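You operate a simulated robot arm through the tools that you are given. There is no shell and no other tool. Be economical: measure what you need, move in short steps, check, and stop when the job is done.

You run a simulated two-armed robot. Do the job below in one go: nothing can be reset, and whatever is moved stays where it is left.

TASK
Put the grey jug in the inside basin 1. Put one of the tubs from the shelf under the sample board on the low shelf of the make-up trolley. Take the nozzle that says "1" from the open end of the cupboard top and put it on the swatch tile. Lift the linen bin lid open. Any order will do. Set down upright: grey jug, tub, nozzle.

It is judged by the outcome, as a careful person would: the job done as asked, and still so three seconds after it is handed in. It fails if anything else is knocked over, pushed out of place, dropped, spilled or broken. A push-on lid holds only when it is set on centred and level and pressed home; a screw cap is set on level and turned clockwise until tight.

THE ROBOT
Two 7-joint arms with fingered hands on one trunk, on a base that drives. Base frame: it is fixed to the floor where the robot stands at the start and does not move with it; the origin is under the middle of the robot, x ahead of it, y to its left, z up. Readings come in m, degrees, newtons and seconds.
The left shoulder is at the start at [0.08, 0.241, 1.697], the right one opposite. With the tool pointing down near the work surface each hand reaches from about 0.1 to 0.34 m from the robot's upright axis, wherever it stands, measured 20 degrees to its own side. Places, roughly: inside basin 1 [1.1, 0.3, 0.8]; linen bin lid [2.7, 4.6, 0.6]; low shelf of the make-up trolley [-0.7, 6.7, 0.2]; nozzle [-1.25, -0.25, 0.75]; swatch tile (10x9x2 cm) [-1.3, 0.2, 0.8]; tub [1.25, 6.5, 0.5]. Payload 4.9 kg a hand.
The tool frame of a hand sits at the grasp point between the pads (the TCP): z along the fingers, y along the line on which they close. The tips reach 0.032 m beyond it. The gripper opens to 0.2 m. The gripper's body begins 0.089 m behind the TCP. The gripper is a hand of 4 fingers: y runs from the thumb to the fingers, the wrist lies at [0, 0, -0.267] in the tool frame, and closing takes about 1.5 s.
Orientation is that of the tool frame in the base frame, as [roll, pitch, yaw] about the fixed x, y, z axes, in that order (R = Rz(yaw) Ry(pitch) Rx(roll)). With the fingers straight down and closing along the base's y, the tool's x points along the base's -x, its y along +y and its z along -z.

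THE INTERFACE
- The arms move only by the tool apply_moves. It takes "left_deltas", "right_deltas" or both (then of equal length, played together; a hand with none holds still); each is a list of rows, each a list of 6 numbers: the shift along the tool's x, y, z in m, then the turn, a rotation vector about the tool's x, y, z in degrees. In form: [[dx, dy, dz, wx, wy, wz], ...]. A call has 1 to 8 rows; each row is the pose to reach, as a shift and turn from the pose commanded when the call began, along the tool's axes at that moment. "left_claw" and "right_claw" are, for a hand that has rows, the finger opening in m, from 0 to 0.2, set as the call begins (left out, the last holds). Each row takes 0.2 s and may step no farther than 0.05 m and 8.6 degrees from the row before; otherwise, or with a gripper value out of range, the whole call is refused. A pose out of reach is approached as far as the arm can. The call stops where the force on the tool passes 40 N (or 10 N more than at its start, if that is more) or the arm is blocked; 0.2 s more then pass. The fingers move at their own pace (about 0.072 m/s each) and stop on an object; they squeeze with about 33 N. The grip force told is the motor's: it shows also when the fingers shut on nothing. Time passes only in rows, and 0.2 s behind the last, so rows that repeat a pose let the fingers close. It gives the time, the measured TCP pose, the force on the tool (base axes), the opening and the grip force at its end, in the units of the frame above (readings bear some noise), with the torque about the TCP (base axes, N m) and any sound that the robot's microphone picked up, and new pictures: "pictures" is both (left out), scene, wrist or none (wrist: the cameras of the hands that moved).
- Cameras (640 x 400 px; columns grow to the right, rows downward): "scene" is now at [0.0866, 0.0023, 1.8264]; the picture's right is [0.05, -1.00, 0.00], its down [-0.93, -0.04, -0.36] and it looks along [0.36, 0.02, -0.93] (base axes); focal length 214 px, centre (320, 200). "left" rides on the left gripper at [-0.069, -0.069, -0.116] in its tool frame; the picture's right is [0.71, -0.71, 0.00], its down [0.54, 0.54, -0.64] and it looks along [0.46, 0.45, 0.77] (tool axes); focal length 226 px, centre (320, 200). "right" rides on the right gripper at [0.069, -0.069, -0.116] in its tool frame; the picture's right is [0.71, 0.71, 0.00], its down [-0.54, 0.54, -0.64] and it looks along [-0.45, 0.45, 0.77] (tool axes); focal length 226 px, centre (320, 200). There is no depth. A picture from a camera that has moved, and an enlarged one, comes with that camera's place and axes in the base frame and with its lens.
- slide_trunk(by): slides the trunk up (or, below 0, down) by that many m; the arms and the scene camera ride with it, the base frame stays. It gives what a move gives, with no picture.
- steer(legs): drives the robot by 1 to 6 legs, each [ahead, left, turn to the left] in m, m and degrees, along the robot's own axes; the way and the turn of a leg run together, so that a leg with both is an arc; at most 1.5 m and 180 degrees a leg. The arms and the cameras ride along, it lands a little off, and it stops where it bumps. It gives what a move gives, and a new picture of the scene camera.
- finger_targets(finger1, finger2, finger3, thumb_bend, hand): sets how far each is bent, from 0 (flat) to 1 (curled in); at 0.3 the hand is open as for a grip, at 0.7 the pads meet at the TCP. One left out holds its place. A second passes; each finger stops where it meets its share of the squeeze, and holds until it gets a number again. A gripper value or a shape takes the hand back. It gives what a move gives, with no picture; readings hold the bend of each and the force on the fingers (four entries, about 0 where the hand has none), thumb and palm.
- set_grasp(shape, hand): the hand has 4 fingers and takes this shape, open, in about a second: jaw (thumb against the fingers, like two jaws); tri (thumb and two fingers); tip (a fingertip pinch); poke (one finger out to press); point (the index stretched); flat (the hand flat); cup (the hand cupped); fist (a fist). The gripper value then closes the fingers along that shape, each until it touches; the sizes above hold for jaw. It gives what a move gives, with no picture.
- turn_head(pan, tilt): turns the head with the scene camera to pan (to the left, within 86 degrees either way) and tilt (down, from -29 to 69), counted from straight ahead of the robot. It gives what a move gives, and a new picture of the scene camera.
- zoom(camera, box): a new picture of the part [left, top, right, bottom] of that camera's present view, enlarged. It takes no simulated time.
- close_job(): hands the job in; it is judged then, once.

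Go step by step. Nothing tells you exact positions but the pictures and the camera data: compare them with the known pose of the tool, close in by small moves and look again before you grip or let go. The budget is 165 turns and 260 pictures, counting those below and the enlarged ones. Unless the task says otherwise, let go and move clear before handing in.

The tools are called after "Request:" as name(argument=value, ...) on one line, values as JSON. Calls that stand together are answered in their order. apply_moves: Moves the arms, as the interface text tells. Its arguments: {"type":"object","properties":{"left_deltas":{"type":"array"},"left_claw":{"type":"number"},"right_deltas":{"type":"array"},"right_claw":{"type":"number"},"pictures":{"type":"string","enum":["both","scene","wrist","none"]}},"required":[]} The other tools are called the same way: slide_trunk (by) slides the trunk up or down; set_grasp (shape, hand) gives the hand a shape; finger_targets (finger1, finger2, finger3, thumb_bend, hand) moves the fingers one by one; steer (legs) drives the base; turn_head (pan, tilt) turns the head that bears the scene camera; zoom (camera, box) takes an enlarged picture of a part of a camera's view; close_job () hands the job in.

At the start:

```text
t: 0.0
left_eef_pos: [0.5044, 0.593, 1.1572]
left_tool_rot: [180.0, -0.1, 180.0]
left_force: [-0.1, 0.2, 0.3]
left_ft_torque: [0.01, 0.01, 0.0]
left_gripper_width: 0.1998
left_grip_force: 0.0
left_shape: jaw
left_bend: [0.3, 0.3, 0.3, 0.3]
left_finger forces: [0.0, 0.0, 0.1, 0.0, 0.0, 0.1]
right_eef_pos: [0.5847, 0.048, 1.0539]
right_tool_rot: [180.0, 0.0, -180.0]
right_force: [0.9, -0.4, -0.2]
right_ft_torque: [-0.03, 0.02, -0.01]
right_gripper_width: 0.1999
right_grip_force: 0.0
right_shape: jaw
right_bend: [0.3, 0.3, 0.3, 0.3]
right_finger forces: [0.0, 0.0, 0.0, 0.1, 0.1, 0.2]
trunk travel left (down, up): [-0.604, 0.236]
robot x, y, heading: [-0.0022, 0.0009, 0.2]
head pan, tilt: [2.7, 68.8]
```

scene: 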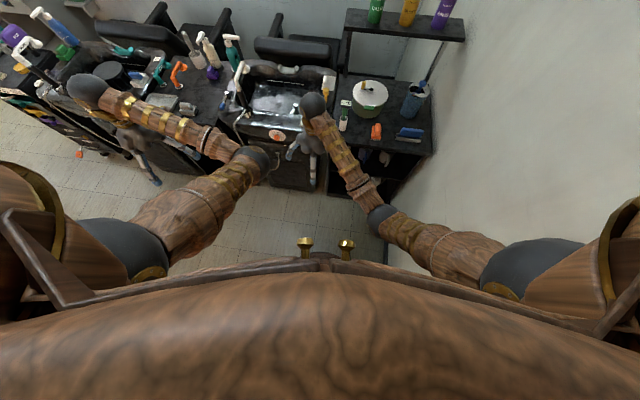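
right: 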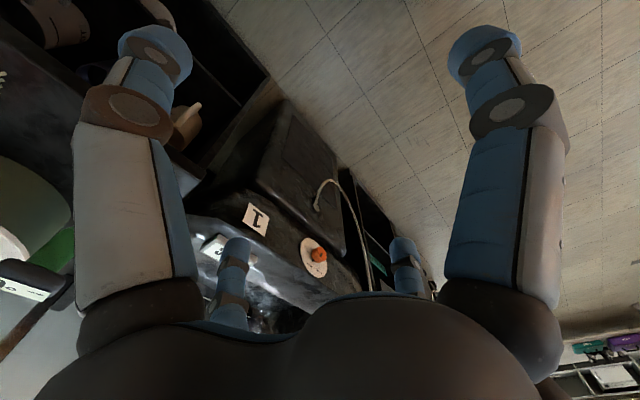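
left: 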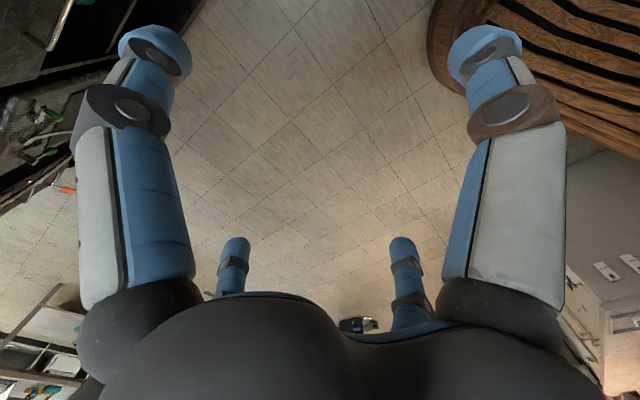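

I see a wash basin ahead with worktops on both sides; the jug is not identified yet. I'll look around with the head first.

Request:
turn_head(pan=0, tilt=35)

Request:
turn_head(pan=70, tilt=30)

```text
t: 1.0
left_eef_pos: [0.5041, 0.5925, 1.1577]
left_tool_rot: [180.0, -0.1, -180.0]
left_force: [-0.1, 0.4, -0.4]
left_ft_torque: [0.01, -0.01, 0.02]
left_gripper_width: 0.2
left_grip_force: 0.0
left_shape: jaw
left_bend: [0.3, 0.3, 0.3, 0.3]
left_finger forces: [0.0, 0.0, 0.1, 0.1, 0.1, 0.0]
right_eef_pos: [0.5838, 0.0476, 1.0547]
right_tool_rot: [179.9, 0.0, 179.9]
right_force: [0.0, 1.2, 0.0]
right_ft_torque: [-0.01, -0.01, 0.02]
right_gripper_width: 0.2
right_grip_force: 0.1
right_shape: jaw
right_bend: [0.3, 0.3, 0.3, 0.3]
right_finger forces: [0.0, 0.0, 0.1, 0.1, 0.0, 0.0]
trunk travel left (down, up): [-0.604, 0.236]
robot x, y, heading: [0.0027, 0.0013, -0.1]
head pan, tilt: [0.0, 35.0]
camera scene: at [0.1187, -0.0002, 1.87], right [0.0, -1.0, 0.0], down [-0.57, 0.0, -0.82], along [0.82, 0.0, -0.57], focal length 214 px, centre (320, 200)
```

scene: 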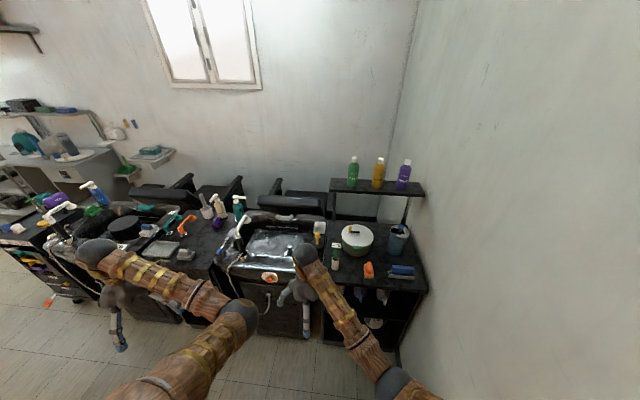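

```text
t: 2.4
left_eef_pos: [0.5034, 0.5939, 1.1583]
left_tool_rot: [-180.0, -0.1, 180.0]
left_force: [-0.2, -0.7, 0.1]
left_ft_torque: [-0.02, -0.01, -0.03]
left_gripper_width: 0.2
left_grip_force: 0.0
left_shape: jaw
left_bend: [0.3, 0.3, 0.3, 0.3]
left_finger forces: [0.1, 0.0, 0.1, 0.1, 0.0, 0.0]
right_eef_pos: [0.5836, 0.0485, 1.0557]
right_tool_rot: [179.9, -0.1, -180.0]
right_force: [0.0, 0.0, 0.3]
right_ft_torque: [0.02, 0.01, 0.02]
right_gripper_width: 0.1998
right_grip_force: 0.0
right_shape: jaw
right_bend: [0.3, 0.3, 0.3, 0.3]
right_finger forces: [0.1, 0.0, 0.0, 0.0, 0.0, 0.0]
trunk travel left (down, up): [-0.604, 0.236]
robot x, y, heading: [0.0026, -0.0003, 0.1]
head pan, tilt: [70.0, 30.0]
camera scene: at [0.0617, 0.0847, 1.8778], right [0.94, -0.34, 0.0], down [-0.17, -0.47, -0.87], along [0.3, 0.81, -0.5], focal length 214 px, centre (320, 200)
```

scene: 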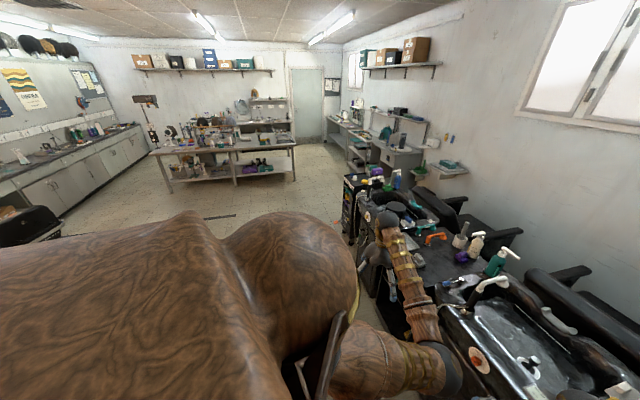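

The room stretches to the left (+y). The right worktop holds a jug-like thing; I'll look closer there.

Request:
turn_head(pan=0, tilt=40)

Request:
zoom(camera="scene", box=[300, 130, 460, 230])

Request:
zoom(camera="scene", box=[120, 130, 340, 268])

```text
t: 3.8
left_eef_pos: [0.5045, 0.5943, 1.1591]
left_tool_rot: [179.9, 0.1, -180.0]
left_force: [1.1, 0.2, -0.1]
left_ft_torque: [0.0, -0.01, 0.03]
left_gripper_width: 0.2
left_grip_force: 0.0
left_shape: jaw
left_bend: [0.3, 0.3, 0.3, 0.3]
left_finger forces: [0.1, 0.1, 0.0, 0.1, 0.0, 0.0]
right_eef_pos: [0.5858, 0.0483, 1.0556]
right_tool_rot: [-180.0, 0.0, -180.0]
right_force: [-0.3, 0.3, 0.3]
right_ft_torque: [0.01, -0.02, -0.01]
right_gripper_width: 0.1999
right_grip_force: 0.0
right_shape: jaw
right_bend: [0.3, 0.3, 0.3, 0.3]
right_finger forces: [0.0, 0.0, 0.0, 0.0, 0.1, 0.1]
trunk travel left (down, up): [-0.604, 0.236]
robot x, y, heading: [-0.0024, -0.0, 0.0]
head pan, tilt: [0.0, 40.0]
camera scene: at [0.1157, -0.0001, 1.8625], right [0.0, -1.0, 0.0], down [-0.64, 0.0, -0.77], along [0.77, 0.0, -0.64], focal length 214 px, centre (320, 200)
```

scene: 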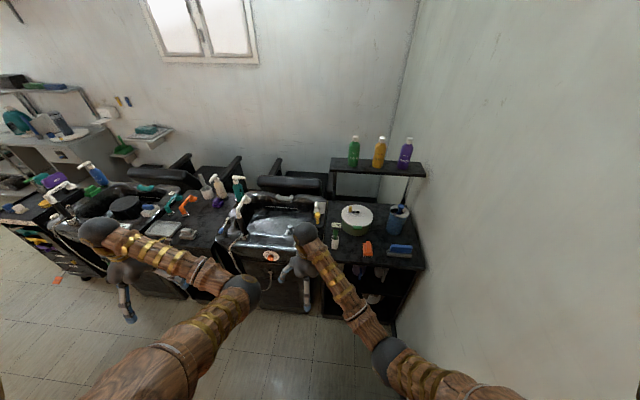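

```text
4.00 times, centred on (380, 180) of scene
camera zoom: at [0.1157, -0.0001, 1.8625], right [0.0, -1.0, 0.0], down [-0.64, 0.0, -0.77], along [0.77, 0.0, -0.64], focal length 858 px, centre (80, 280)
```

zoom: 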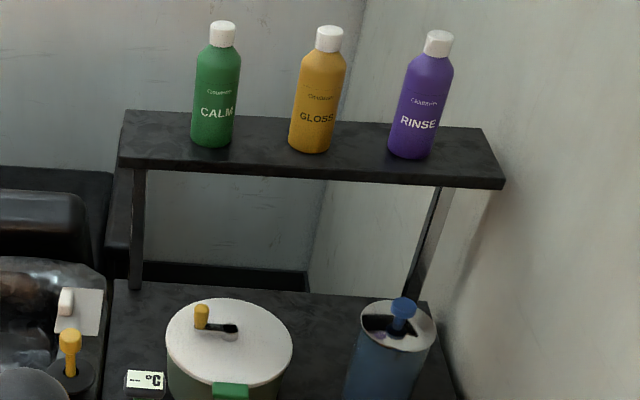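

```text
2.90 times, centred on (230, 199) of scene
camera zoom: at [0.1157, -0.0001, 1.8625], right [0.0, -1.0, 0.0], down [-0.64, 0.0, -0.77], along [0.77, 0.0, -0.64], focal length 622 px, centre (581, 203)
```

zoom: 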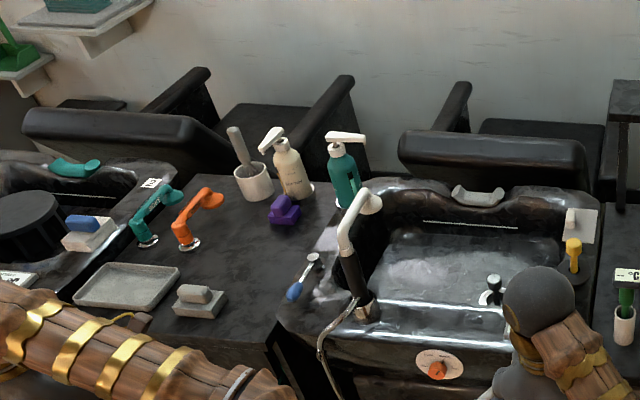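

No grey jug on the tops near the basin; I'll check under the right worktop and along the left.

Request:
zoom(camera="scene", box=[300, 210, 460, 330])

Request:
zoom(camera="scene", box=[0, 130, 160, 290])

Request:
turn_head(pan=40, tilt=30)

Request:
zoom(camera="right", box=[0, 0, 320, 200])

```text
3.33 times, centred on (380, 270) of scene
camera zoom: at [0.1157, -0.0001, 1.8625], right [0.0, -1.0, 0.0], down [-0.64, 0.0, -0.77], along [0.77, 0.0, -0.64], focal length 715 px, centre (120, -33)
```

zoom: 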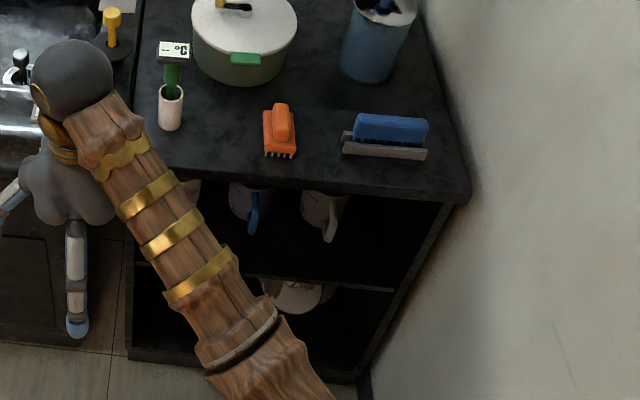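

```text
2.50 times, centred on (80, 210) of scene
camera zoom: at [0.1157, -0.0001, 1.8625], right [0.0, -1.0, 0.0], down [-0.64, 0.0, -0.77], along [0.77, 0.0, -0.64], focal length 536 px, centre (920, 175)
```

zoom: 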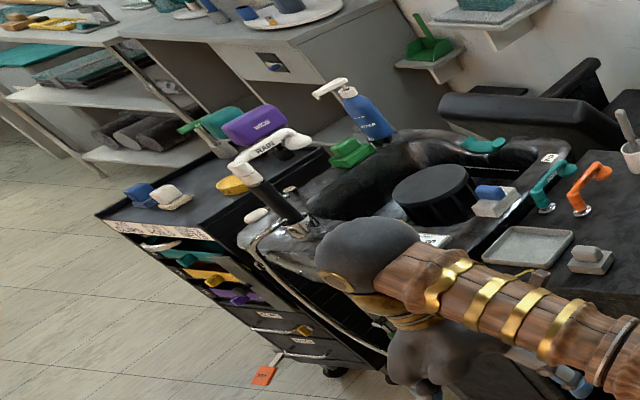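

```text
t: 4.9
left_eef_pos: [0.5044, 0.5935, 1.1586]
left_tool_rot: [180.0, 0.0, -180.0]
left_force: [0.1, -0.2, 0.3]
left_ft_torque: [-0.01, 0.0, 0.0]
left_gripper_width: 0.2
left_grip_force: 0.1
left_shape: jaw
left_bend: [0.3, 0.3, 0.3, 0.3]
left_finger forces: [0.0, 0.1, 0.1, 0.0, 0.0, 0.1]
right_eef_pos: [0.5842, 0.0475, 1.0553]
right_tool_rot: [-179.9, 0.0, 179.9]
right_force: [0.8, 0.6, 0.0]
right_ft_torque: [0.0, 0.02, -0.02]
right_gripper_width: 0.1998
right_grip_force: 0.1
right_shape: jaw
right_bend: [0.3, 0.3, 0.3, 0.3]
right_finger forces: [0.1, 0.1, 0.0, 0.0, 0.1, 0.0]
trunk travel left (down, up): [-0.604, 0.236]
robot x, y, heading: [0.0038, 0.0011, 0.0]
head pan, tilt: [40.0, 30.0]
camera scene: at [0.1, 0.0578, 1.8778], right [0.64, -0.77, 0.0], down [-0.38, -0.32, -0.87], along [0.66, 0.56, -0.5], focal length 214 px, centre (320, 200)
```

scene: 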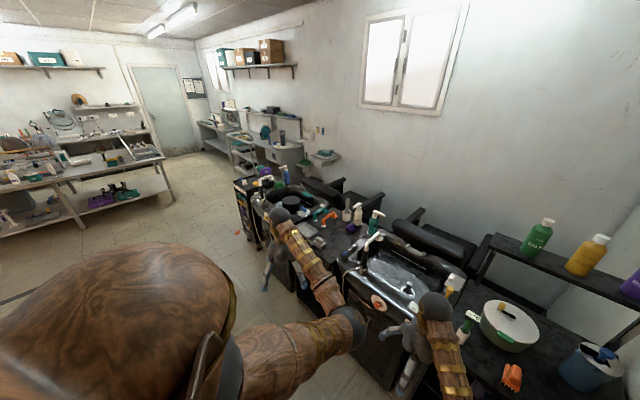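

```text
2.00 times, centred on (160, 100) of right
camera zoom: at [0.5155, -0.0202, 1.1723], right [-0.71, 0.71, 0.0], down [0.54, 0.54, 0.64], along [0.45, 0.45, -0.77], focal length 452 px, centre (640, 400)
```

zoom: 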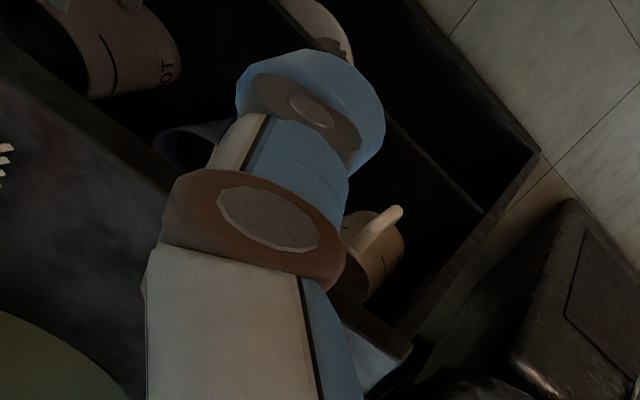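

There are several jugs in the cubby under the right worktop (tan, blue, greyish...). I'll back off a bit and lower the trunk to see them.

Request:
steer(legs=[[-0.3, 0, 0]])

Request:
slide_trunk(by=-0.55)

Request:
turn_head(pan=-15, tilt=30)

```text
t: 6.9
left_eef_pos: [0.2094, 0.5934, 1.1566]
left_tool_rot: [-180.0, -0.1, -180.0]
left_force: [0.0, 0.5, -0.5]
left_ft_torque: [0.01, 0.04, 0.03]
left_gripper_width: 0.2003
left_grip_force: 0.0
left_shape: jaw
left_bend: [0.3, 0.3, 0.3, 0.3]
left_finger forces: [0.0, 0.1, 0.1, 0.1, 0.0, 0.1]
right_eef_pos: [0.2899, 0.0487, 1.0544]
right_tool_rot: [179.9, -0.1, -180.0]
right_force: [1.5, 0.4, 1.3]
right_ft_torque: [-0.03, 0.01, 0.0]
right_gripper_width: 0.1999
right_grip_force: 0.1
right_shape: jaw
right_bend: [0.3, 0.3, 0.3, 0.3]
right_finger forces: [0.0, 0.0, 0.0, 0.0, 0.1, 0.0]
trunk travel left (down, up): [-0.604, 0.236]
robot x, y, heading: [-0.2974, 0.0006, 0.2]
head pan, tilt: [40.0, 30.0]
camera scene: at [-0.1936, 0.058, 1.8776], right [0.64, -0.77, 0.0], down [-0.38, -0.32, -0.87], along [0.66, 0.56, -0.5], focal length 214 px, centre (320, 200)
```

scene: 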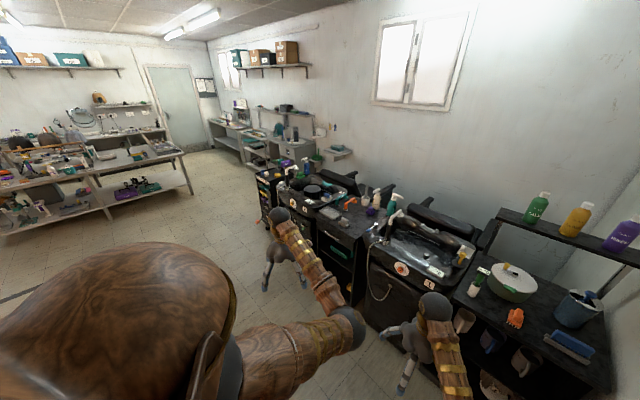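

```text
refused: -0.55 is not a number from -0.4 to 0.4
```

```text
t: 8.2
left_eef_pos: [0.2078, 0.5938, 1.1577]
left_tool_rot: [180.0, 0.1, -180.0]
left_force: [0.4, 0.5, 0.8]
left_ft_torque: [0.01, -0.02, -0.02]
left_gripper_width: 0.2001
left_grip_force: 0.0
left_shape: jaw
left_bend: [0.3, 0.3, 0.3, 0.3]
left_finger forces: [0.0, 0.0, 0.1, 0.1, 0.0, 0.0]
right_eef_pos: [0.2898, 0.0478, 1.0555]
right_tool_rot: [180.0, 0.0, -179.9]
right_force: [0.9, -0.3, -0.2]
right_ft_torque: [0.0, 0.02, 0.01]
right_gripper_width: 0.1999
right_grip_force: 0.0
right_shape: jaw
right_bend: [0.3, 0.3, 0.3, 0.3]
right_finger forces: [0.0, 0.0, 0.1, 0.1, 0.1, 0.0]
trunk travel left (down, up): [-0.604, 0.236]
robot x, y, heading: [-0.2942, 0.0015, -0.0]
head pan, tilt: [-15.0, 30.0]
camera scene: at [-0.1779, -0.0235, 1.8778], right [-0.26, -0.97, 0.0], down [-0.48, 0.13, -0.87], along [0.84, -0.22, -0.5], focal length 214 px, centre (320, 200)
```

scene: 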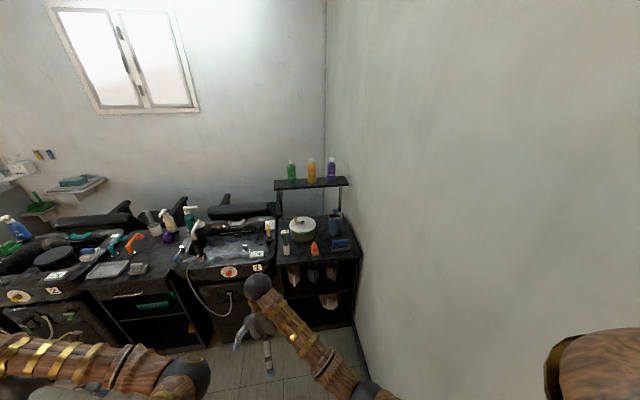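

Request:
slide_trunk(by=-0.4)

Request:
turn_head(pan=-10, tilt=25)

Request:
zoom(camera="scene", box=[260, 180, 400, 300])

```text
t: 12.0
left_eef_pos: [0.207, 0.5926, 0.7571]
left_tool_rot: [180.0, 0.1, 179.9]
left_force: [0.4, 0.0, -0.1]
left_ft_torque: [0.03, 0.03, -0.01]
left_gripper_width: 0.1999
left_grip_force: 0.1
left_shape: jaw
left_bend: [0.3, 0.3, 0.3, 0.3]
left_finger forces: [0.0, 0.0, 0.1, 0.1, 0.0, 0.0]
right_eef_pos: [0.2879, 0.0479, 0.6558]
right_tool_rot: [180.0, 0.0, -180.0]
right_force: [0.0, 0.0, -0.3]
right_ft_torque: [-0.01, 0.01, 0.02]
right_gripper_width: 0.1999
right_grip_force: 0.0
right_shape: jaw
right_bend: [0.3, 0.3, 0.3, 0.3]
right_finger forces: [0.0, 0.1, 0.0, 0.0, 0.0, 0.0]
trunk travel left (down, up): [-0.204, 0.636]
robot x, y, heading: [-0.2943, 0.0003, -0.0]
head pan, tilt: [-15.0, 30.0]
```

```text
t: 12.6
left_eef_pos: [0.2078, 0.5922, 0.7585]
left_tool_rot: [180.0, 0.1, -179.9]
left_force: [0.5, -0.3, 0.2]
left_ft_torque: [0.03, 0.01, 0.0]
left_gripper_width: 0.1996
left_grip_force: 0.0
left_shape: jaw
left_bend: [0.3, 0.3, 0.3, 0.3]
left_finger forces: [0.0, 0.0, 0.0, 0.0, 0.0, 0.0]
right_eef_pos: [0.2882, 0.0487, 0.6568]
right_tool_rot: [179.9, 0.0, 180.0]
right_force: [0.8, 0.1, -0.3]
right_ft_torque: [-0.02, 0.02, 0.01]
right_gripper_width: 0.1997
right_grip_force: 0.1
right_shape: jaw
right_bend: [0.3, 0.3, 0.3, 0.3]
right_finger forces: [0.0, 0.1, 0.0, 0.1, 0.1, 0.1]
trunk travel left (down, up): [-0.204, 0.636]
robot x, y, heading: [-0.2981, 0.0009, -0.3]
head pan, tilt: [-10.0, 25.0]
camera scene: at [-0.1752, -0.0163, 1.4858], right [-0.17, -0.98, 0.0], down [-0.42, 0.07, -0.91], along [0.89, -0.16, -0.42], focal length 214 px, centre (320, 200)
```

scene: 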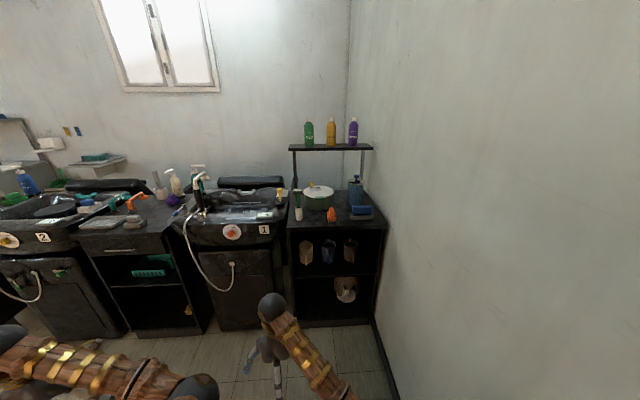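

```text
3.33 times, centred on (330, 240) of scene
camera zoom: at [-0.1752, -0.0163, 1.4858], right [-0.17, -0.98, 0.0], down [-0.42, 0.07, -0.91], along [0.89, -0.16, -0.42], focal length 715 px, centre (287, 67)
```

zoom: 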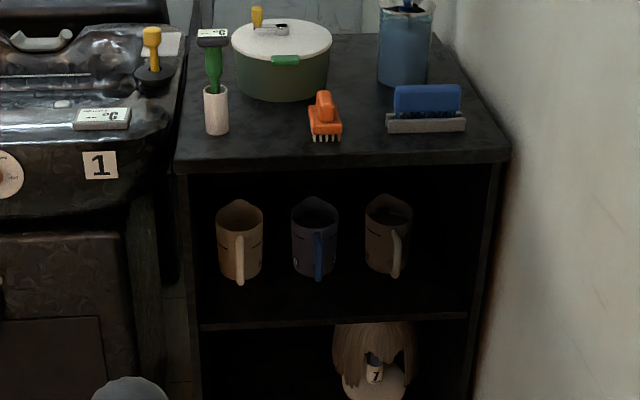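

Three jugs stand in the cubby (tan, bluish with blue handle, greyish with cream handle) at about x≈0.93, z≈0.5. I'll tilt the right hand forward so its camera can look into the cubby.

Request:
apply_moves(right_deltas=[[0, 0, 0, 0, -8.5, 0], [0, 0, 0, 0, -17, 0], [0, 0, 0, 0, -25.5, 0], [0, 0, 0, 0, -34, 0], [0, 0, 0, 0, -42.5, 0], [0, 0, 0, 0, -50, 0]], pictures="both")

```text
t: 14.0
left_eef_pos: [0.2071, 0.5938, 0.7578]
left_tool_rot: [-180.0, -0.1, -180.0]
left_force: [0.0, 0.3, 0.2]
left_ft_torque: [0.0, 0.03, -0.04]
left_gripper_width: 0.1998
left_grip_force: 0.0
left_shape: jaw
left_bend: [0.3, 0.3, 0.3, 0.3]
left_finger forces: [0.0, 0.1, 0.0, 0.0, 0.0, 0.1]
right_eef_pos: [0.2889, 0.0484, 0.6557]
right_tool_rot: [-180.0, 50.0, -180.0]
right_force: [0.4, 0.1, -0.1]
right_ft_torque: [-0.05, -0.02, 0.0]
right_gripper_width: 0.1999
right_grip_force: 0.1
right_shape: jaw
right_bend: [0.3, 0.3, 0.3, 0.3]
right_finger forces: [0.0, 0.1, 0.0, 0.0, 0.1, 0.1]
trunk travel left (down, up): [-0.204, 0.636]
robot x, y, heading: [-0.2977, 0.0015, 0.1]
head pan, tilt: [-10.0, 25.0]
camera scene: at [-0.1744, -0.016, 1.4858], right [-0.17, -0.98, 0.0], down [-0.42, 0.07, -0.91], along [0.89, -0.16, -0.42], focal length 214 px, centre (320, 200)
camera right: at [0.1551, -0.0195, 0.678], right [-0.45, 0.71, -0.54], down [-0.15, 0.54, 0.83], along [0.88, 0.46, -0.14], focal length 226 px, centre (320, 200)
```

scene: 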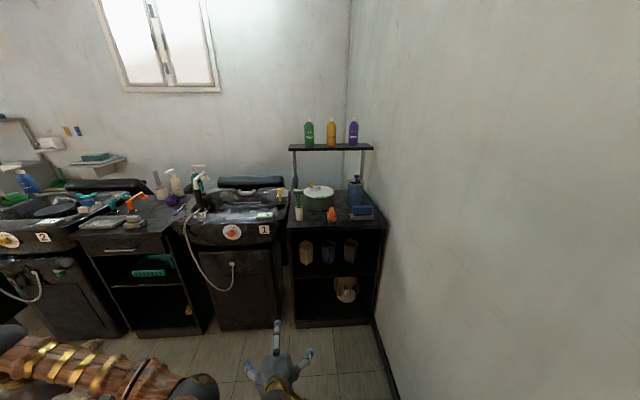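
right: 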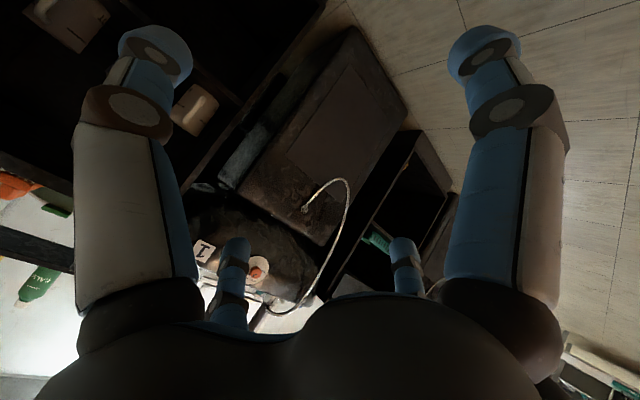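

I'll lower the trunk and drive a little closer to get a clearer colour view of the three jugs.

Request:
slide_trunk(by=-0.2)

Request:
steer(legs=[[0.2, -0.1, 0]])

Request:
turn_head(pan=-12, tilt=38)

Request:
zoom(camera="scene", box=[280, 150, 400, 250])

```text
t: 16.2
left_eef_pos: [0.211, 0.5934, 0.556]
left_tool_rot: [180.0, -0.4, -180.0]
left_force: [0.5, -0.1, 0.3]
left_ft_torque: [0.0, 0.03, -0.03]
left_gripper_width: 0.2
left_grip_force: 0.0
left_shape: jaw
left_bend: [0.3, 0.3, 0.3, 0.3]
left_finger forces: [0.0, 0.0, 0.1, 0.0, 0.0, 0.0]
right_eef_pos: [0.2894, 0.049, 0.451]
right_tool_rot: [-179.9, 49.7, 179.9]
right_force: [-0.2, 0.0, 0.2]
right_ft_torque: [-0.01, 0.04, -0.03]
right_gripper_width: 0.2
right_grip_force: 0.1
right_shape: jaw
right_bend: [0.3, 0.3, 0.3, 0.3]
right_finger forces: [0.0, 0.0, 0.0, 0.1, 0.0, 0.1]
trunk travel left (down, up): [-0.004, 0.836]
robot x, y, heading: [-0.2958, 0.0016, 0.0]
head pan, tilt: [-10.0, 25.0]
```

```text
t: 17.8
left_eef_pos: [0.3965, 0.4874, 0.5591]
left_tool_rot: [-180.0, 0.1, 176.7]
left_force: [-0.3, -0.2, 0.5]
left_ft_torque: [0.03, -0.04, -0.01]
left_gripper_width: 0.2
left_grip_force: 0.2
left_shape: jaw
left_bend: [0.3, 0.3, 0.3, 0.3]
left_finger forces: [0.0, 0.0, 0.0, 0.1, 0.0, 0.0]
right_eef_pos: [0.4465, -0.0613, 0.4553]
right_tool_rot: [-180.0, 49.9, 176.7]
right_force: [1.0, -0.6, 0.6]
right_ft_torque: [0.01, 0.0, -0.02]
right_gripper_width: 0.1999
right_grip_force: 0.0
right_shape: jaw
right_bend: [0.3, 0.3, 0.3, 0.3]
right_finger forces: [0.0, 0.1, 0.0, 0.0, 0.0, 0.1]
trunk travel left (down, up): [-0.004, 0.836]
robot x, y, heading: [-0.139, -0.075, -3.6]
head pan, tilt: [-10.0, 25.0]
stopped in leg 1: the robot was blocked; the commanded pose is now the measured one
camera scene: at [-0.0195, -0.0994, 1.2859], right [-0.23, -0.97, 0.0], down [-0.41, 0.1, -0.91], along [0.88, -0.21, -0.42], focal length 214 px, centre (320, 200)
```

scene: 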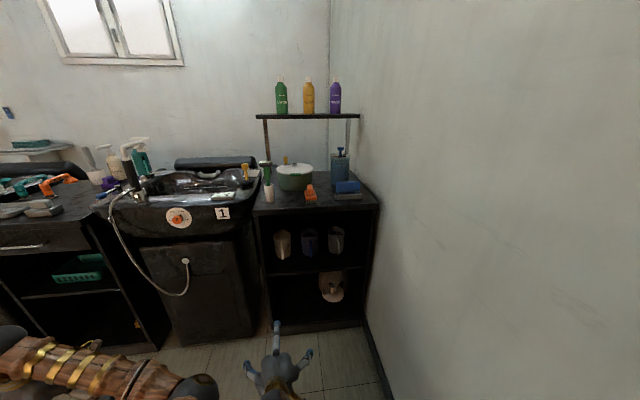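

```text
t: 18.6
left_eef_pos: [0.3972, 0.4864, 0.5582]
left_tool_rot: [-180.0, -0.1, 176.7]
left_force: [-0.5, 0.1, 0.0]
left_ft_torque: [-0.03, -0.01, 0.0]
left_gripper_width: 0.1998
left_grip_force: 0.2
left_shape: jaw
left_bend: [0.3, 0.3, 0.3, 0.3]
left_finger forces: [0.0, 0.0, 0.0, 0.1, 0.1, 0.0]
right_eef_pos: [0.4467, -0.0608, 0.4563]
right_tool_rot: [179.9, 50.0, 176.7]
right_force: [-0.7, -0.5, 0.0]
right_ft_torque: [0.02, -0.04, 0.02]
right_gripper_width: 0.1997
right_grip_force: 0.0
right_shape: jaw
right_bend: [0.3, 0.3, 0.3, 0.3]
right_finger forces: [0.0, 0.0, 0.0, 0.1, 0.0, 0.0]
trunk travel left (down, up): [-0.004, 0.836]
robot x, y, heading: [-0.1364, -0.0777, -3.2]
head pan, tilt: [-12.0, 38.0]
camera scene: at [-0.0256, -0.1005, 1.2656], right [-0.27, -0.96, 0.0], down [-0.59, 0.16, -0.79], along [0.76, -0.21, -0.62], focal length 214 px, centre (320, 200)
```

scene: 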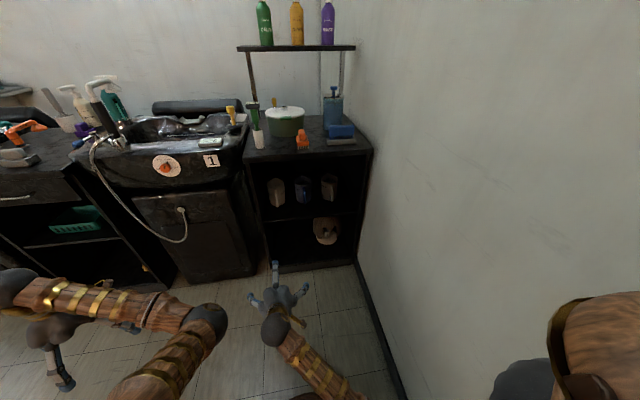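

```text
4.00 times, centred on (340, 200) of scene
camera zoom: at [-0.0256, -0.1005, 1.2656], right [-0.27, -0.96, 0.0], down [-0.59, 0.16, -0.79], along [0.76, -0.21, -0.62], focal length 858 px, centre (240, 200)
```

zoom: 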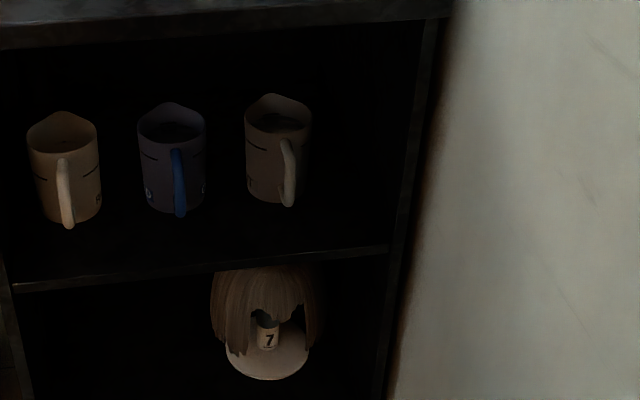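

The base is against its limit near the wall. I'll move the right hand to the cubby front so its camera looks straight at the jugs.

Request:
apply_moves(right_deltas=[[-0.0333, -0.0246, 0.02, 2.4, 0, 2.0], [-0.0665, -0.049, 0.0405, 4.8, 0, 4.0], [-0.0998, -0.074, 0.061, 7.2, 0, 6.0], [-0.133, -0.0985, 0.081, 9.6, 0, 8.0], [-0.166, -0.123, 0.101, 12, 0, 10.0], [-0.1995, -0.148, 0.1215, 14.4, 0, 12], [-0.233, -0.172, 0.142, 16.8, 0, 14], [-0.266, -0.197, 0.162, 19.2, 0, 16.1]], pictures="wrist")

```text
t: 20.4
left_eef_pos: [0.3981, 0.4877, 0.5577]
left_tool_rot: [180.0, -0.1, 176.7]
left_force: [1.0, 0.2, -0.4]
left_ft_torque: [0.03, -0.01, 0.0]
left_gripper_width: 0.1999
left_grip_force: 0.0
left_shape: jaw
left_bend: [0.3, 0.3, 0.3, 0.3]
left_finger forces: [0.0, 0.0, 0.0, 0.0, 0.0, 0.1]
right_eef_pos: [0.731, -0.2753, 0.5557]
right_tool_rot: [-179.9, 49.9, 151.7]
right_force: [-0.6, 0.9, 0.4]
right_ft_torque: [-0.03, 0.0, 0.0]
right_gripper_width: 0.2
right_grip_force: 0.0
right_shape: jaw
right_bend: [0.3, 0.3, 0.3, 0.3]
right_finger forces: [0.0, 0.0, 0.1, 0.0, 0.0, 0.0]
trunk travel left (down, up): [-0.004, 0.836]
robot x, y, heading: [-0.1398, -0.0763, -3.6]
head pan, tilt: [-12.0, 38.0]
camera right: at [0.5809, -0.2725, 0.5782], right [-0.06, 0.84, -0.54], down [0.13, 0.54, 0.83], along [0.99, -0.02, -0.15], focal length 226 px, centre (320, 200)
```

right: 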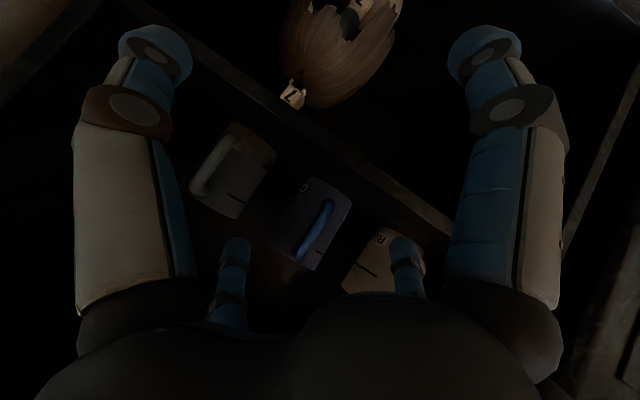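

Request:
zoom(camera="right", box=[170, 100, 430, 300])

Request:
zoom(camera="scene", box=[260, 165, 350, 225])

```text
2.00 times, centred on (300, 200) of right
camera zoom: at [0.5809, -0.2725, 0.5782], right [-0.06, 0.84, -0.54], down [0.13, 0.54, 0.83], along [0.99, -0.02, -0.15], focal length 452 px, centre (360, 200)
```

zoom: 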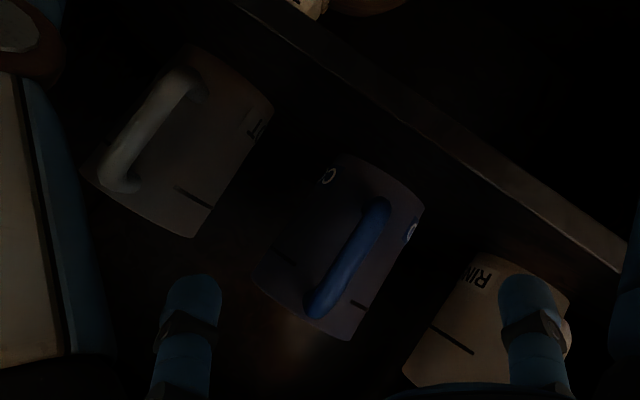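

```text
6.67 times, centred on (305, 195) of scene
camera zoom: at [-0.0253, -0.1006, 1.2654], right [-0.27, -0.96, 0.0], down [-0.59, 0.16, -0.79], along [0.76, -0.21, -0.62], focal length 1430 px, centre (420, 233)
```

zoom: 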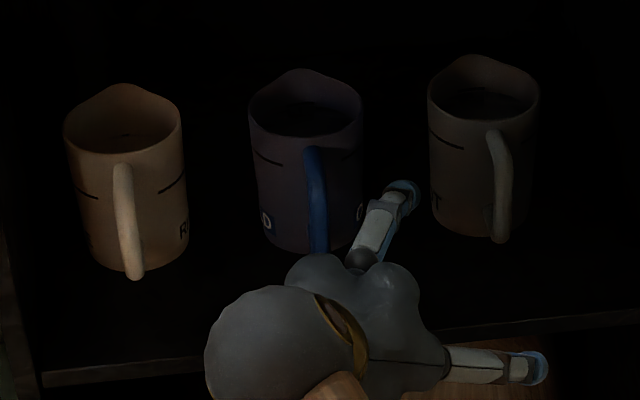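

Labels read RINSE (cream), COLD (blue handle) and HOT. I need to tell which body is truly grey, so I zoom in further.

Request:
zoom(camera="scene", box=[292, 168, 342, 208])

Request:
zoom(camera="right", box=[185, 115, 265, 165])

Request:
zoom(camera="right", box=[290, 170, 370, 220])

```text
10.00 times, centred on (317, 188) of scene
camera zoom: at [-0.0253, -0.1006, 1.2654], right [-0.27, -0.96, 0.0], down [-0.59, 0.16, -0.79], along [0.76, -0.21, -0.62], focal length 2145 px, centre (350, 320)
```

zoom: 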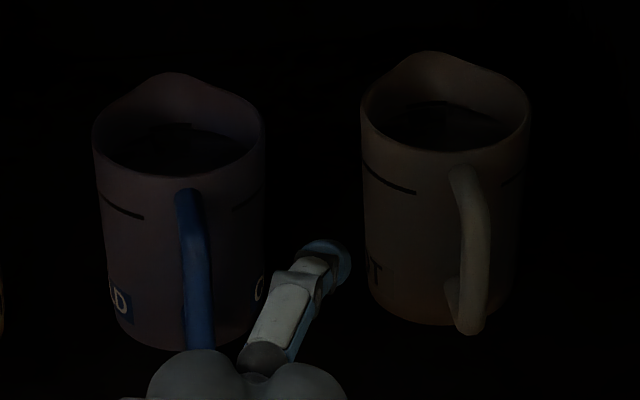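

```text
8.00 times, centred on (225, 140) of right
camera zoom: at [0.5809, -0.2725, 0.5782], right [-0.06, 0.84, -0.54], down [0.13, 0.54, 0.83], along [0.99, -0.02, -0.15], focal length 1808 px, centre (1080, 680)
```

zoom: 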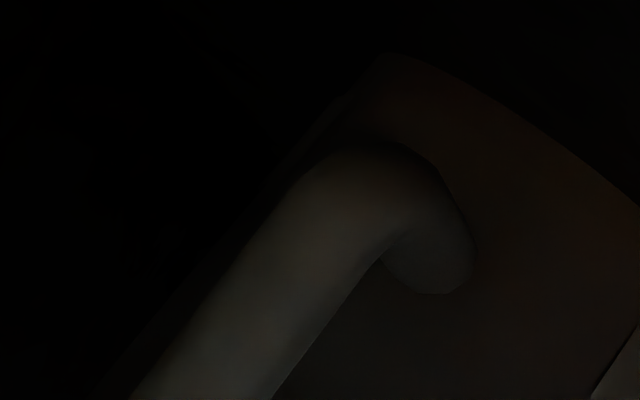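

```text
8.00 times, centred on (330, 195) of right
camera zoom: at [0.5809, -0.2725, 0.5782], right [-0.06, 0.84, -0.54], down [0.13, 0.54, 0.83], along [0.99, -0.02, -0.15], focal length 1808 px, centre (240, 240)
```

zoom: 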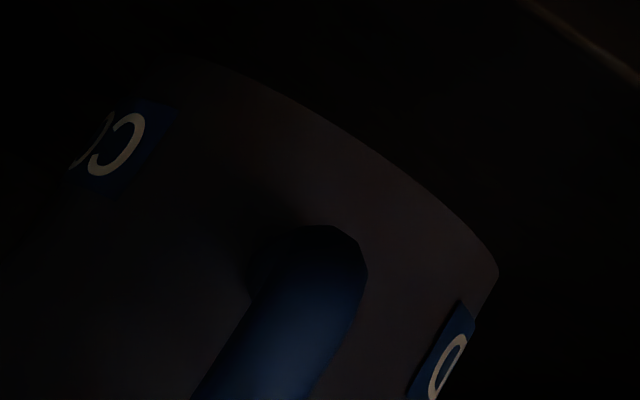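

HOT looks neutral grey against the cream RINSE and the blue-tinted COLD jug. I'll line up on the HOT jug's handle (about [0.91, -0.435, 0.54]) and check its colour once in the light.

Request:
apply_moves(right_deltas=[[-0.022, -0.0234, 0.0127, -4.34, 0, -3.64], [-0.044, -0.0468, 0.0254, -8.7, 0, -7.3], [-0.0666, -0.07, 0.038, -13, 0, -10.9], [-0.0888, -0.0936, 0.051, -17.4, 0, -14.6], [-0.111, -0.117, 0.0635, -21.7, 0, -18.2], [-0.111, -0.117, 0.0635, -21.7, 0, -18.2]], right_claw=0.1)

Request:
zoom(camera="scene", box=[260, 160, 360, 240])

```text
t: 21.8
left_eef_pos: [0.3977, 0.4886, 0.557]
left_tool_rot: [-179.9, -0.1, 176.8]
left_force: [0.7, -0.1, 0.1]
left_ft_torque: [-0.05, -0.01, 0.02]
left_gripper_width: 0.2
left_grip_force: 0.0
left_shape: jaw
left_bend: [0.3, 0.3, 0.3, 0.3]
left_finger forces: [0.0, 0.1, 0.0, 0.0, 0.1, 0.1]
right_eef_pos: [0.7794, -0.433, 0.6014]
right_tool_rot: [-180.0, 50.0, 180.0]
right_force: [-0.5, -0.2, 0.0]
right_ft_torque: [0.01, 0.05, 0.0]
right_gripper_width: 0.1003
right_grip_force: 0.1
right_shape: jaw
right_bend: [0.38, 0.38, 0.38, 0.36]
right_finger forces: [0.0, 0.0, 0.1, 0.0, 0.0, 0.1]
trunk travel left (down, up): [-0.004, 0.836]
robot x, y, heading: [-0.1382, -0.0767, -3.3]
head pan, tilt: [-12.0, 38.0]
camera scene: at [-0.0255, -0.1003, 1.2655], right [-0.27, -0.96, 0.0], down [-0.59, 0.16, -0.79], along [0.76, -0.21, -0.62], focal length 214 px, centre (320, 200)
camera right: at [0.6463, -0.5014, 0.6241], right [-0.45, 0.71, -0.54], down [-0.15, 0.54, 0.83], along [0.88, 0.46, -0.14], focal length 226 px, centre (320, 200)
```

scene: 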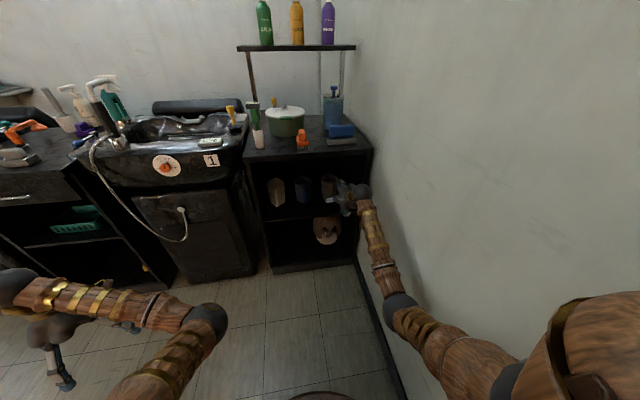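
right: 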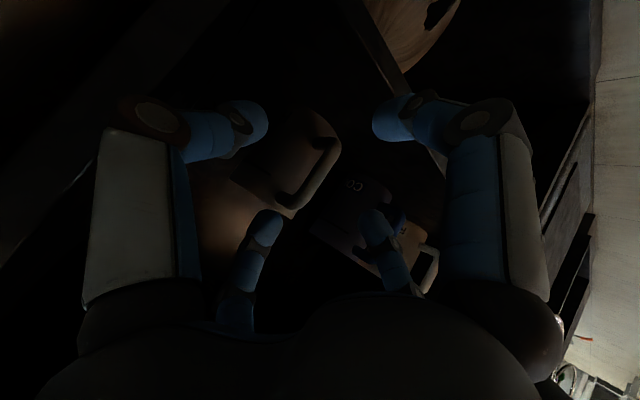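

```text
5.00 times, centred on (310, 200) of scene
camera zoom: at [-0.0255, -0.1003, 1.2655], right [-0.27, -0.96, 0.0], down [-0.59, 0.16, -0.79], along [0.76, -0.21, -0.62], focal length 1072 px, centre (370, 200)
```

zoom: 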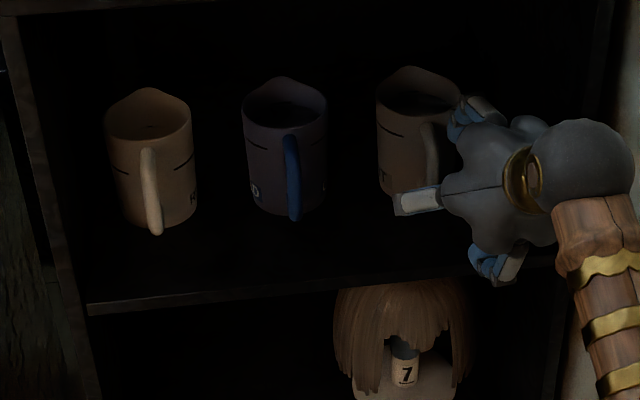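

The handle triangulates to about [0.86, -0.413, 0.57]. I'll align sideways and then advance along the fingers.

Request:
apply_moves(right_deltas=[[-0.013, 0.01, 0.0, 0, 0, 0], [-0.0258, 0.02, 0.02, 0, 0, 0], [-0.0258, 0.02, 0.045, 0, 0, 0], [-0.0258, 0.02, 0.065, 0, 0, 0]])

Request:
zoom(camera="scene", box=[290, 160, 370, 220])

```text
t: 22.8
left_eef_pos: [0.3982, 0.4885, 0.5577]
left_tool_rot: [-179.9, -0.1, 176.7]
left_force: [1.2, -0.8, 0.5]
left_ft_torque: [0.01, -0.04, 0.02]
left_gripper_width: 0.1998
left_grip_force: 0.0
left_shape: jaw
left_bend: [0.3, 0.3, 0.3, 0.3]
left_finger forces: [0.1, 0.0, 0.0, 0.1, 0.0, 0.0]
right_eef_pos: [0.8458, -0.4142, 0.5759]
right_tool_rot: [179.9, 50.0, 179.9]
right_force: [-0.9, 0.3, -0.1]
right_ft_torque: [0.05, -0.02, 0.0]
right_gripper_width: 0.1001
right_grip_force: 0.1
right_shape: jaw
right_bend: [0.38, 0.38, 0.38, 0.36]
right_finger forces: [0.0, 0.1, 1.2, 0.0, 0.0, 0.0]
trunk travel left (down, up): [-0.004, 0.836]
robot x, y, heading: [-0.1393, -0.072, -3.3]
head pan, tilt: [-12.0, 38.0]
camera scene: at [-0.0253, -0.1005, 1.2654], right [-0.27, -0.96, 0.0], down [-0.59, 0.16, -0.79], along [0.76, -0.21, -0.62], focal length 214 px, centre (320, 200)
camera right: at [0.7123, -0.4822, 0.5985], right [-0.45, 0.71, -0.54], down [-0.14, 0.54, 0.83], along [0.88, 0.45, -0.14], focal length 226 px, centre (320, 200)
```

scene: 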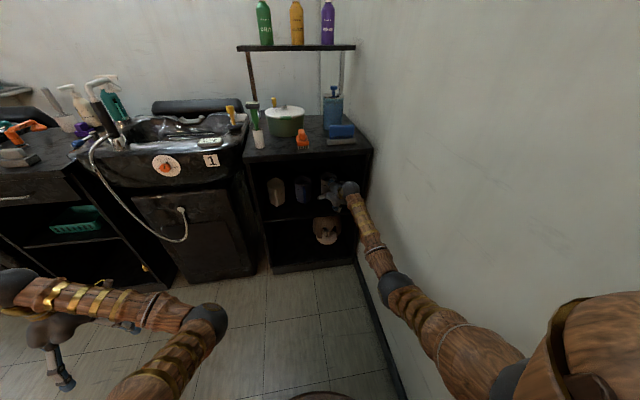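
right: 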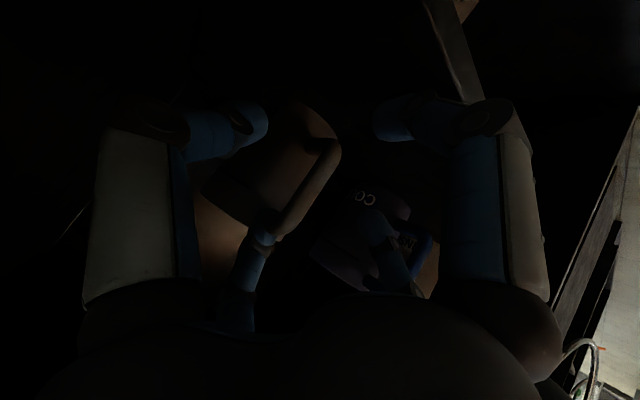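

```text
6.67 times, centred on (330, 190) of scene
camera zoom: at [-0.0253, -0.1005, 1.2654], right [-0.27, -0.96, 0.0], down [-0.59, 0.16, -0.79], along [0.76, -0.21, -0.62], focal length 1430 px, centre (253, 267)
```

zoom: 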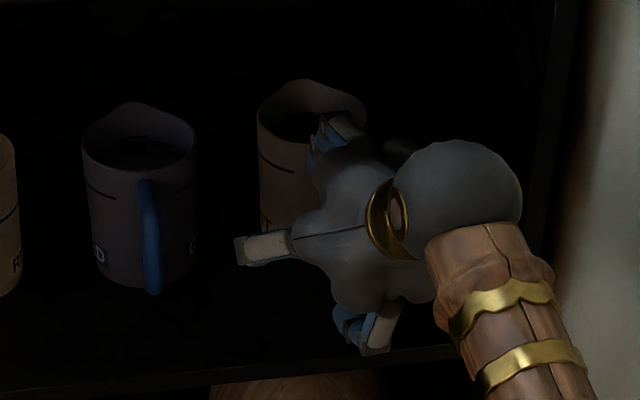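

The hand's digits form a cross (thumb −y, finger2 +y, fingers 1/3 above and below); finger3 just touches the jug top. I'll open fingers 1 and 3 flat and use thumb and finger2 on the handle.

Request:
finger_targets(hand="right", finger1=0.15, finger3=0.1)

Request:
zoom(camera="right", box=[160, 80, 480, 280])

Request:
zoom(camera="scene", box=[290, 160, 370, 220])

```text
t: 23.8
left_eef_pos: [0.3982, 0.4882, 0.5583]
left_tool_rot: [-179.9, 0.0, 176.8]
left_force: [-0.5, -0.5, -0.5]
left_ft_torque: [0.02, 0.02, 0.01]
left_gripper_width: 0.1997
left_grip_force: 0.0
left_shape: jaw
left_bend: [0.3, 0.3, 0.3, 0.3]
left_finger forces: [0.0, 0.0, 0.1, 0.0, 0.0, 0.0]
right_eef_pos: [0.8465, -0.4136, 0.5773]
right_tool_rot: [180.0, 50.1, 180.0]
right_force: [3.8, -0.1, 11.0]
right_ft_torque: [0.0, 0.13, 0.0]
right_gripper_width: 0.0822
right_grip_force: 5.4
right_shape: fingers
right_bend: [0.24, 0.38, 0.1, 0.36]
right_finger forces: [10.3, 0.1, 0.0, 0.0, 0.1, 0.1]
trunk travel left (down, up): [-0.004, 0.836]
robot x, y, heading: [-0.1364, -0.0762, -3.5]
head pan, tilt: [-12.0, 38.0]
```

```text
2.00 times, centred on (320, 180) of right
camera zoom: at [0.7119, -0.4821, 0.6003], right [-0.45, 0.71, -0.54], down [-0.15, 0.54, 0.83], along [0.88, 0.45, -0.14], focal length 452 px, centre (320, 240)
```

zoom: 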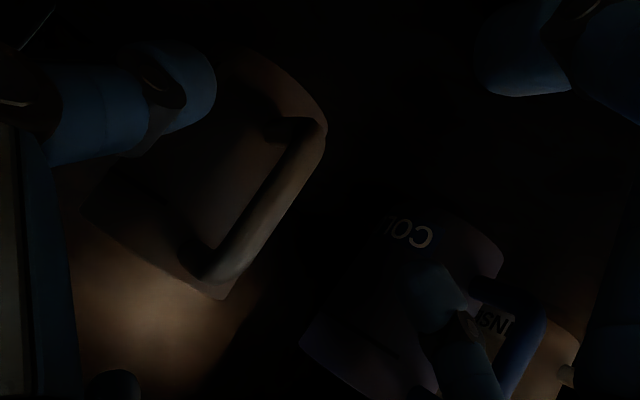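

```text
6.67 times, centred on (330, 190) of scene
camera zoom: at [-0.0266, -0.1, 1.2656], right [-0.27, -0.96, 0.0], down [-0.59, 0.16, -0.79], along [0.76, -0.21, -0.61], focal length 1430 px, centre (253, 267)
```

zoom: 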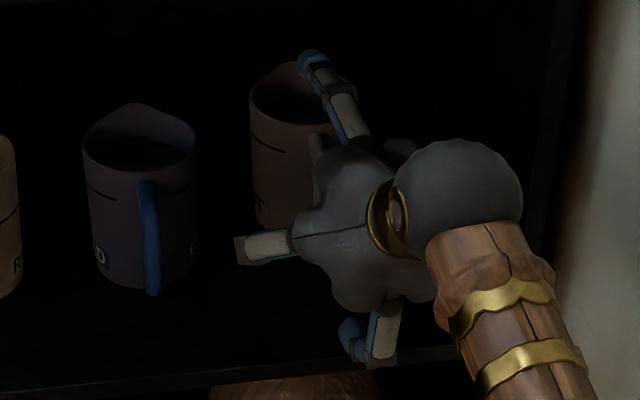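

Finger1 touches the shelf at this slope. I'll bend it back in, open finger3 fully and flatten the hand's pitch to 20° before advancing onto the handle (about [0.893, -0.417, 0.575]).

Request:
finger_targets(hand="right", finger1=0.38, finger3=0.0)

Request:
apply_moves(right_deltas=[[0.0, 0, -0.01, 0, -7, 0], [0.0, 0, -0.01, 0, -14, 0], [0.0, 0, -0.01, 0, -20, 0]], pictures="wrist")

Request:
zoom(camera="scene", box=[290, 160, 370, 220])

```text
t: 24.8
left_eef_pos: [0.3975, 0.4879, 0.5571]
left_tool_rot: [-179.9, 0.0, 176.8]
left_force: [0.2, -0.5, -1.3]
left_ft_torque: [-0.03, 0.0, 0.02]
left_gripper_width: 0.1999
left_grip_force: 0.1
left_shape: jaw
left_bend: [0.3, 0.3, 0.3, 0.3]
left_finger forces: [0.0, 0.0, 0.0, 0.0, 0.0, 0.0]
right_eef_pos: [0.8443, -0.4126, 0.5786]
right_tool_rot: [180.0, 50.1, 179.9]
right_force: [-2.1, -0.7, 10.7]
right_ft_torque: [-0.01, 0.25, -0.01]
right_gripper_width: 0.0744
right_grip_force: 5.2
right_shape: fingers
right_bend: [0.42, 0.38, 0.01, 0.36]
right_finger forces: [10.2, 0.0, 0.0, 0.1, 0.1, 0.1]
trunk travel left (down, up): [-0.004, 0.836]
robot x, y, heading: [-0.1377, -0.0798, -3.2]
head pan, tilt: [-12.0, 38.0]
```

```text
t: 25.6
left_eef_pos: [0.398, 0.488, 0.5593]
left_tool_rot: [-179.9, 0.0, 176.7]
left_force: [-1.0, -0.9, -0.4]
left_ft_torque: [-0.01, 0.01, -0.01]
left_gripper_width: 0.1999
left_grip_force: 0.0
left_shape: jaw
left_bend: [0.3, 0.3, 0.3, 0.3]
left_finger forces: [0.0, 0.0, 0.1, 0.1, 0.1, 0.0]
right_eef_pos: [0.839, -0.4143, 0.5875]
right_tool_rot: [180.0, 70.2, 179.9]
right_force: [-2.2, -0.5, 11.9]
right_ft_torque: [0.03, 0.23, 0.0]
right_gripper_width: 0.0786
right_grip_force: 5.3
right_shape: fingers
right_bend: [0.43, 0.38, 0.01, 0.36]
right_finger forces: [11.2, 0.0, 0.0, 0.0, 0.1, 0.1]
trunk travel left (down, up): [-0.004, 0.836]
robot x, y, heading: [-0.1393, -0.0765, -3.4]
head pan, tilt: [-12.0, 38.0]
camera right: at [0.7054, -0.482, 0.5619], right [-0.24, 0.71, -0.67], down [-0.42, 0.54, 0.73], along [0.87, 0.45, 0.17], focal length 226 px, centre (320, 200)
```

right: 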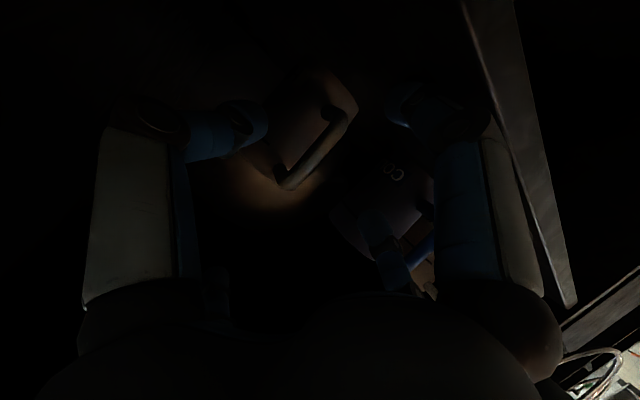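

```text
6.67 times, centred on (330, 190) of scene
camera zoom: at [-0.0271, -0.1, 1.2658], right [-0.27, -0.96, 0.0], down [-0.59, 0.16, -0.79], along [0.76, -0.21, -0.61], focal length 1430 px, centre (253, 267)
```

zoom: 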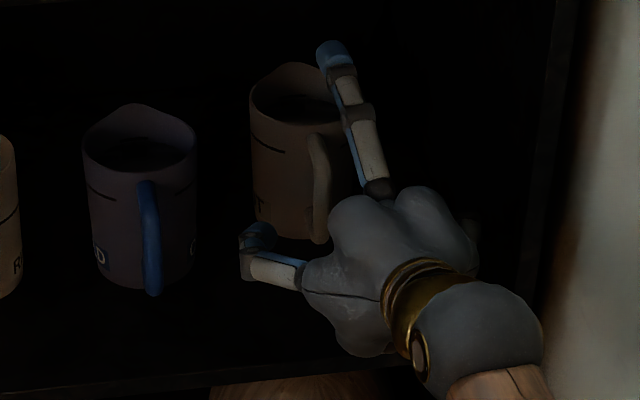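

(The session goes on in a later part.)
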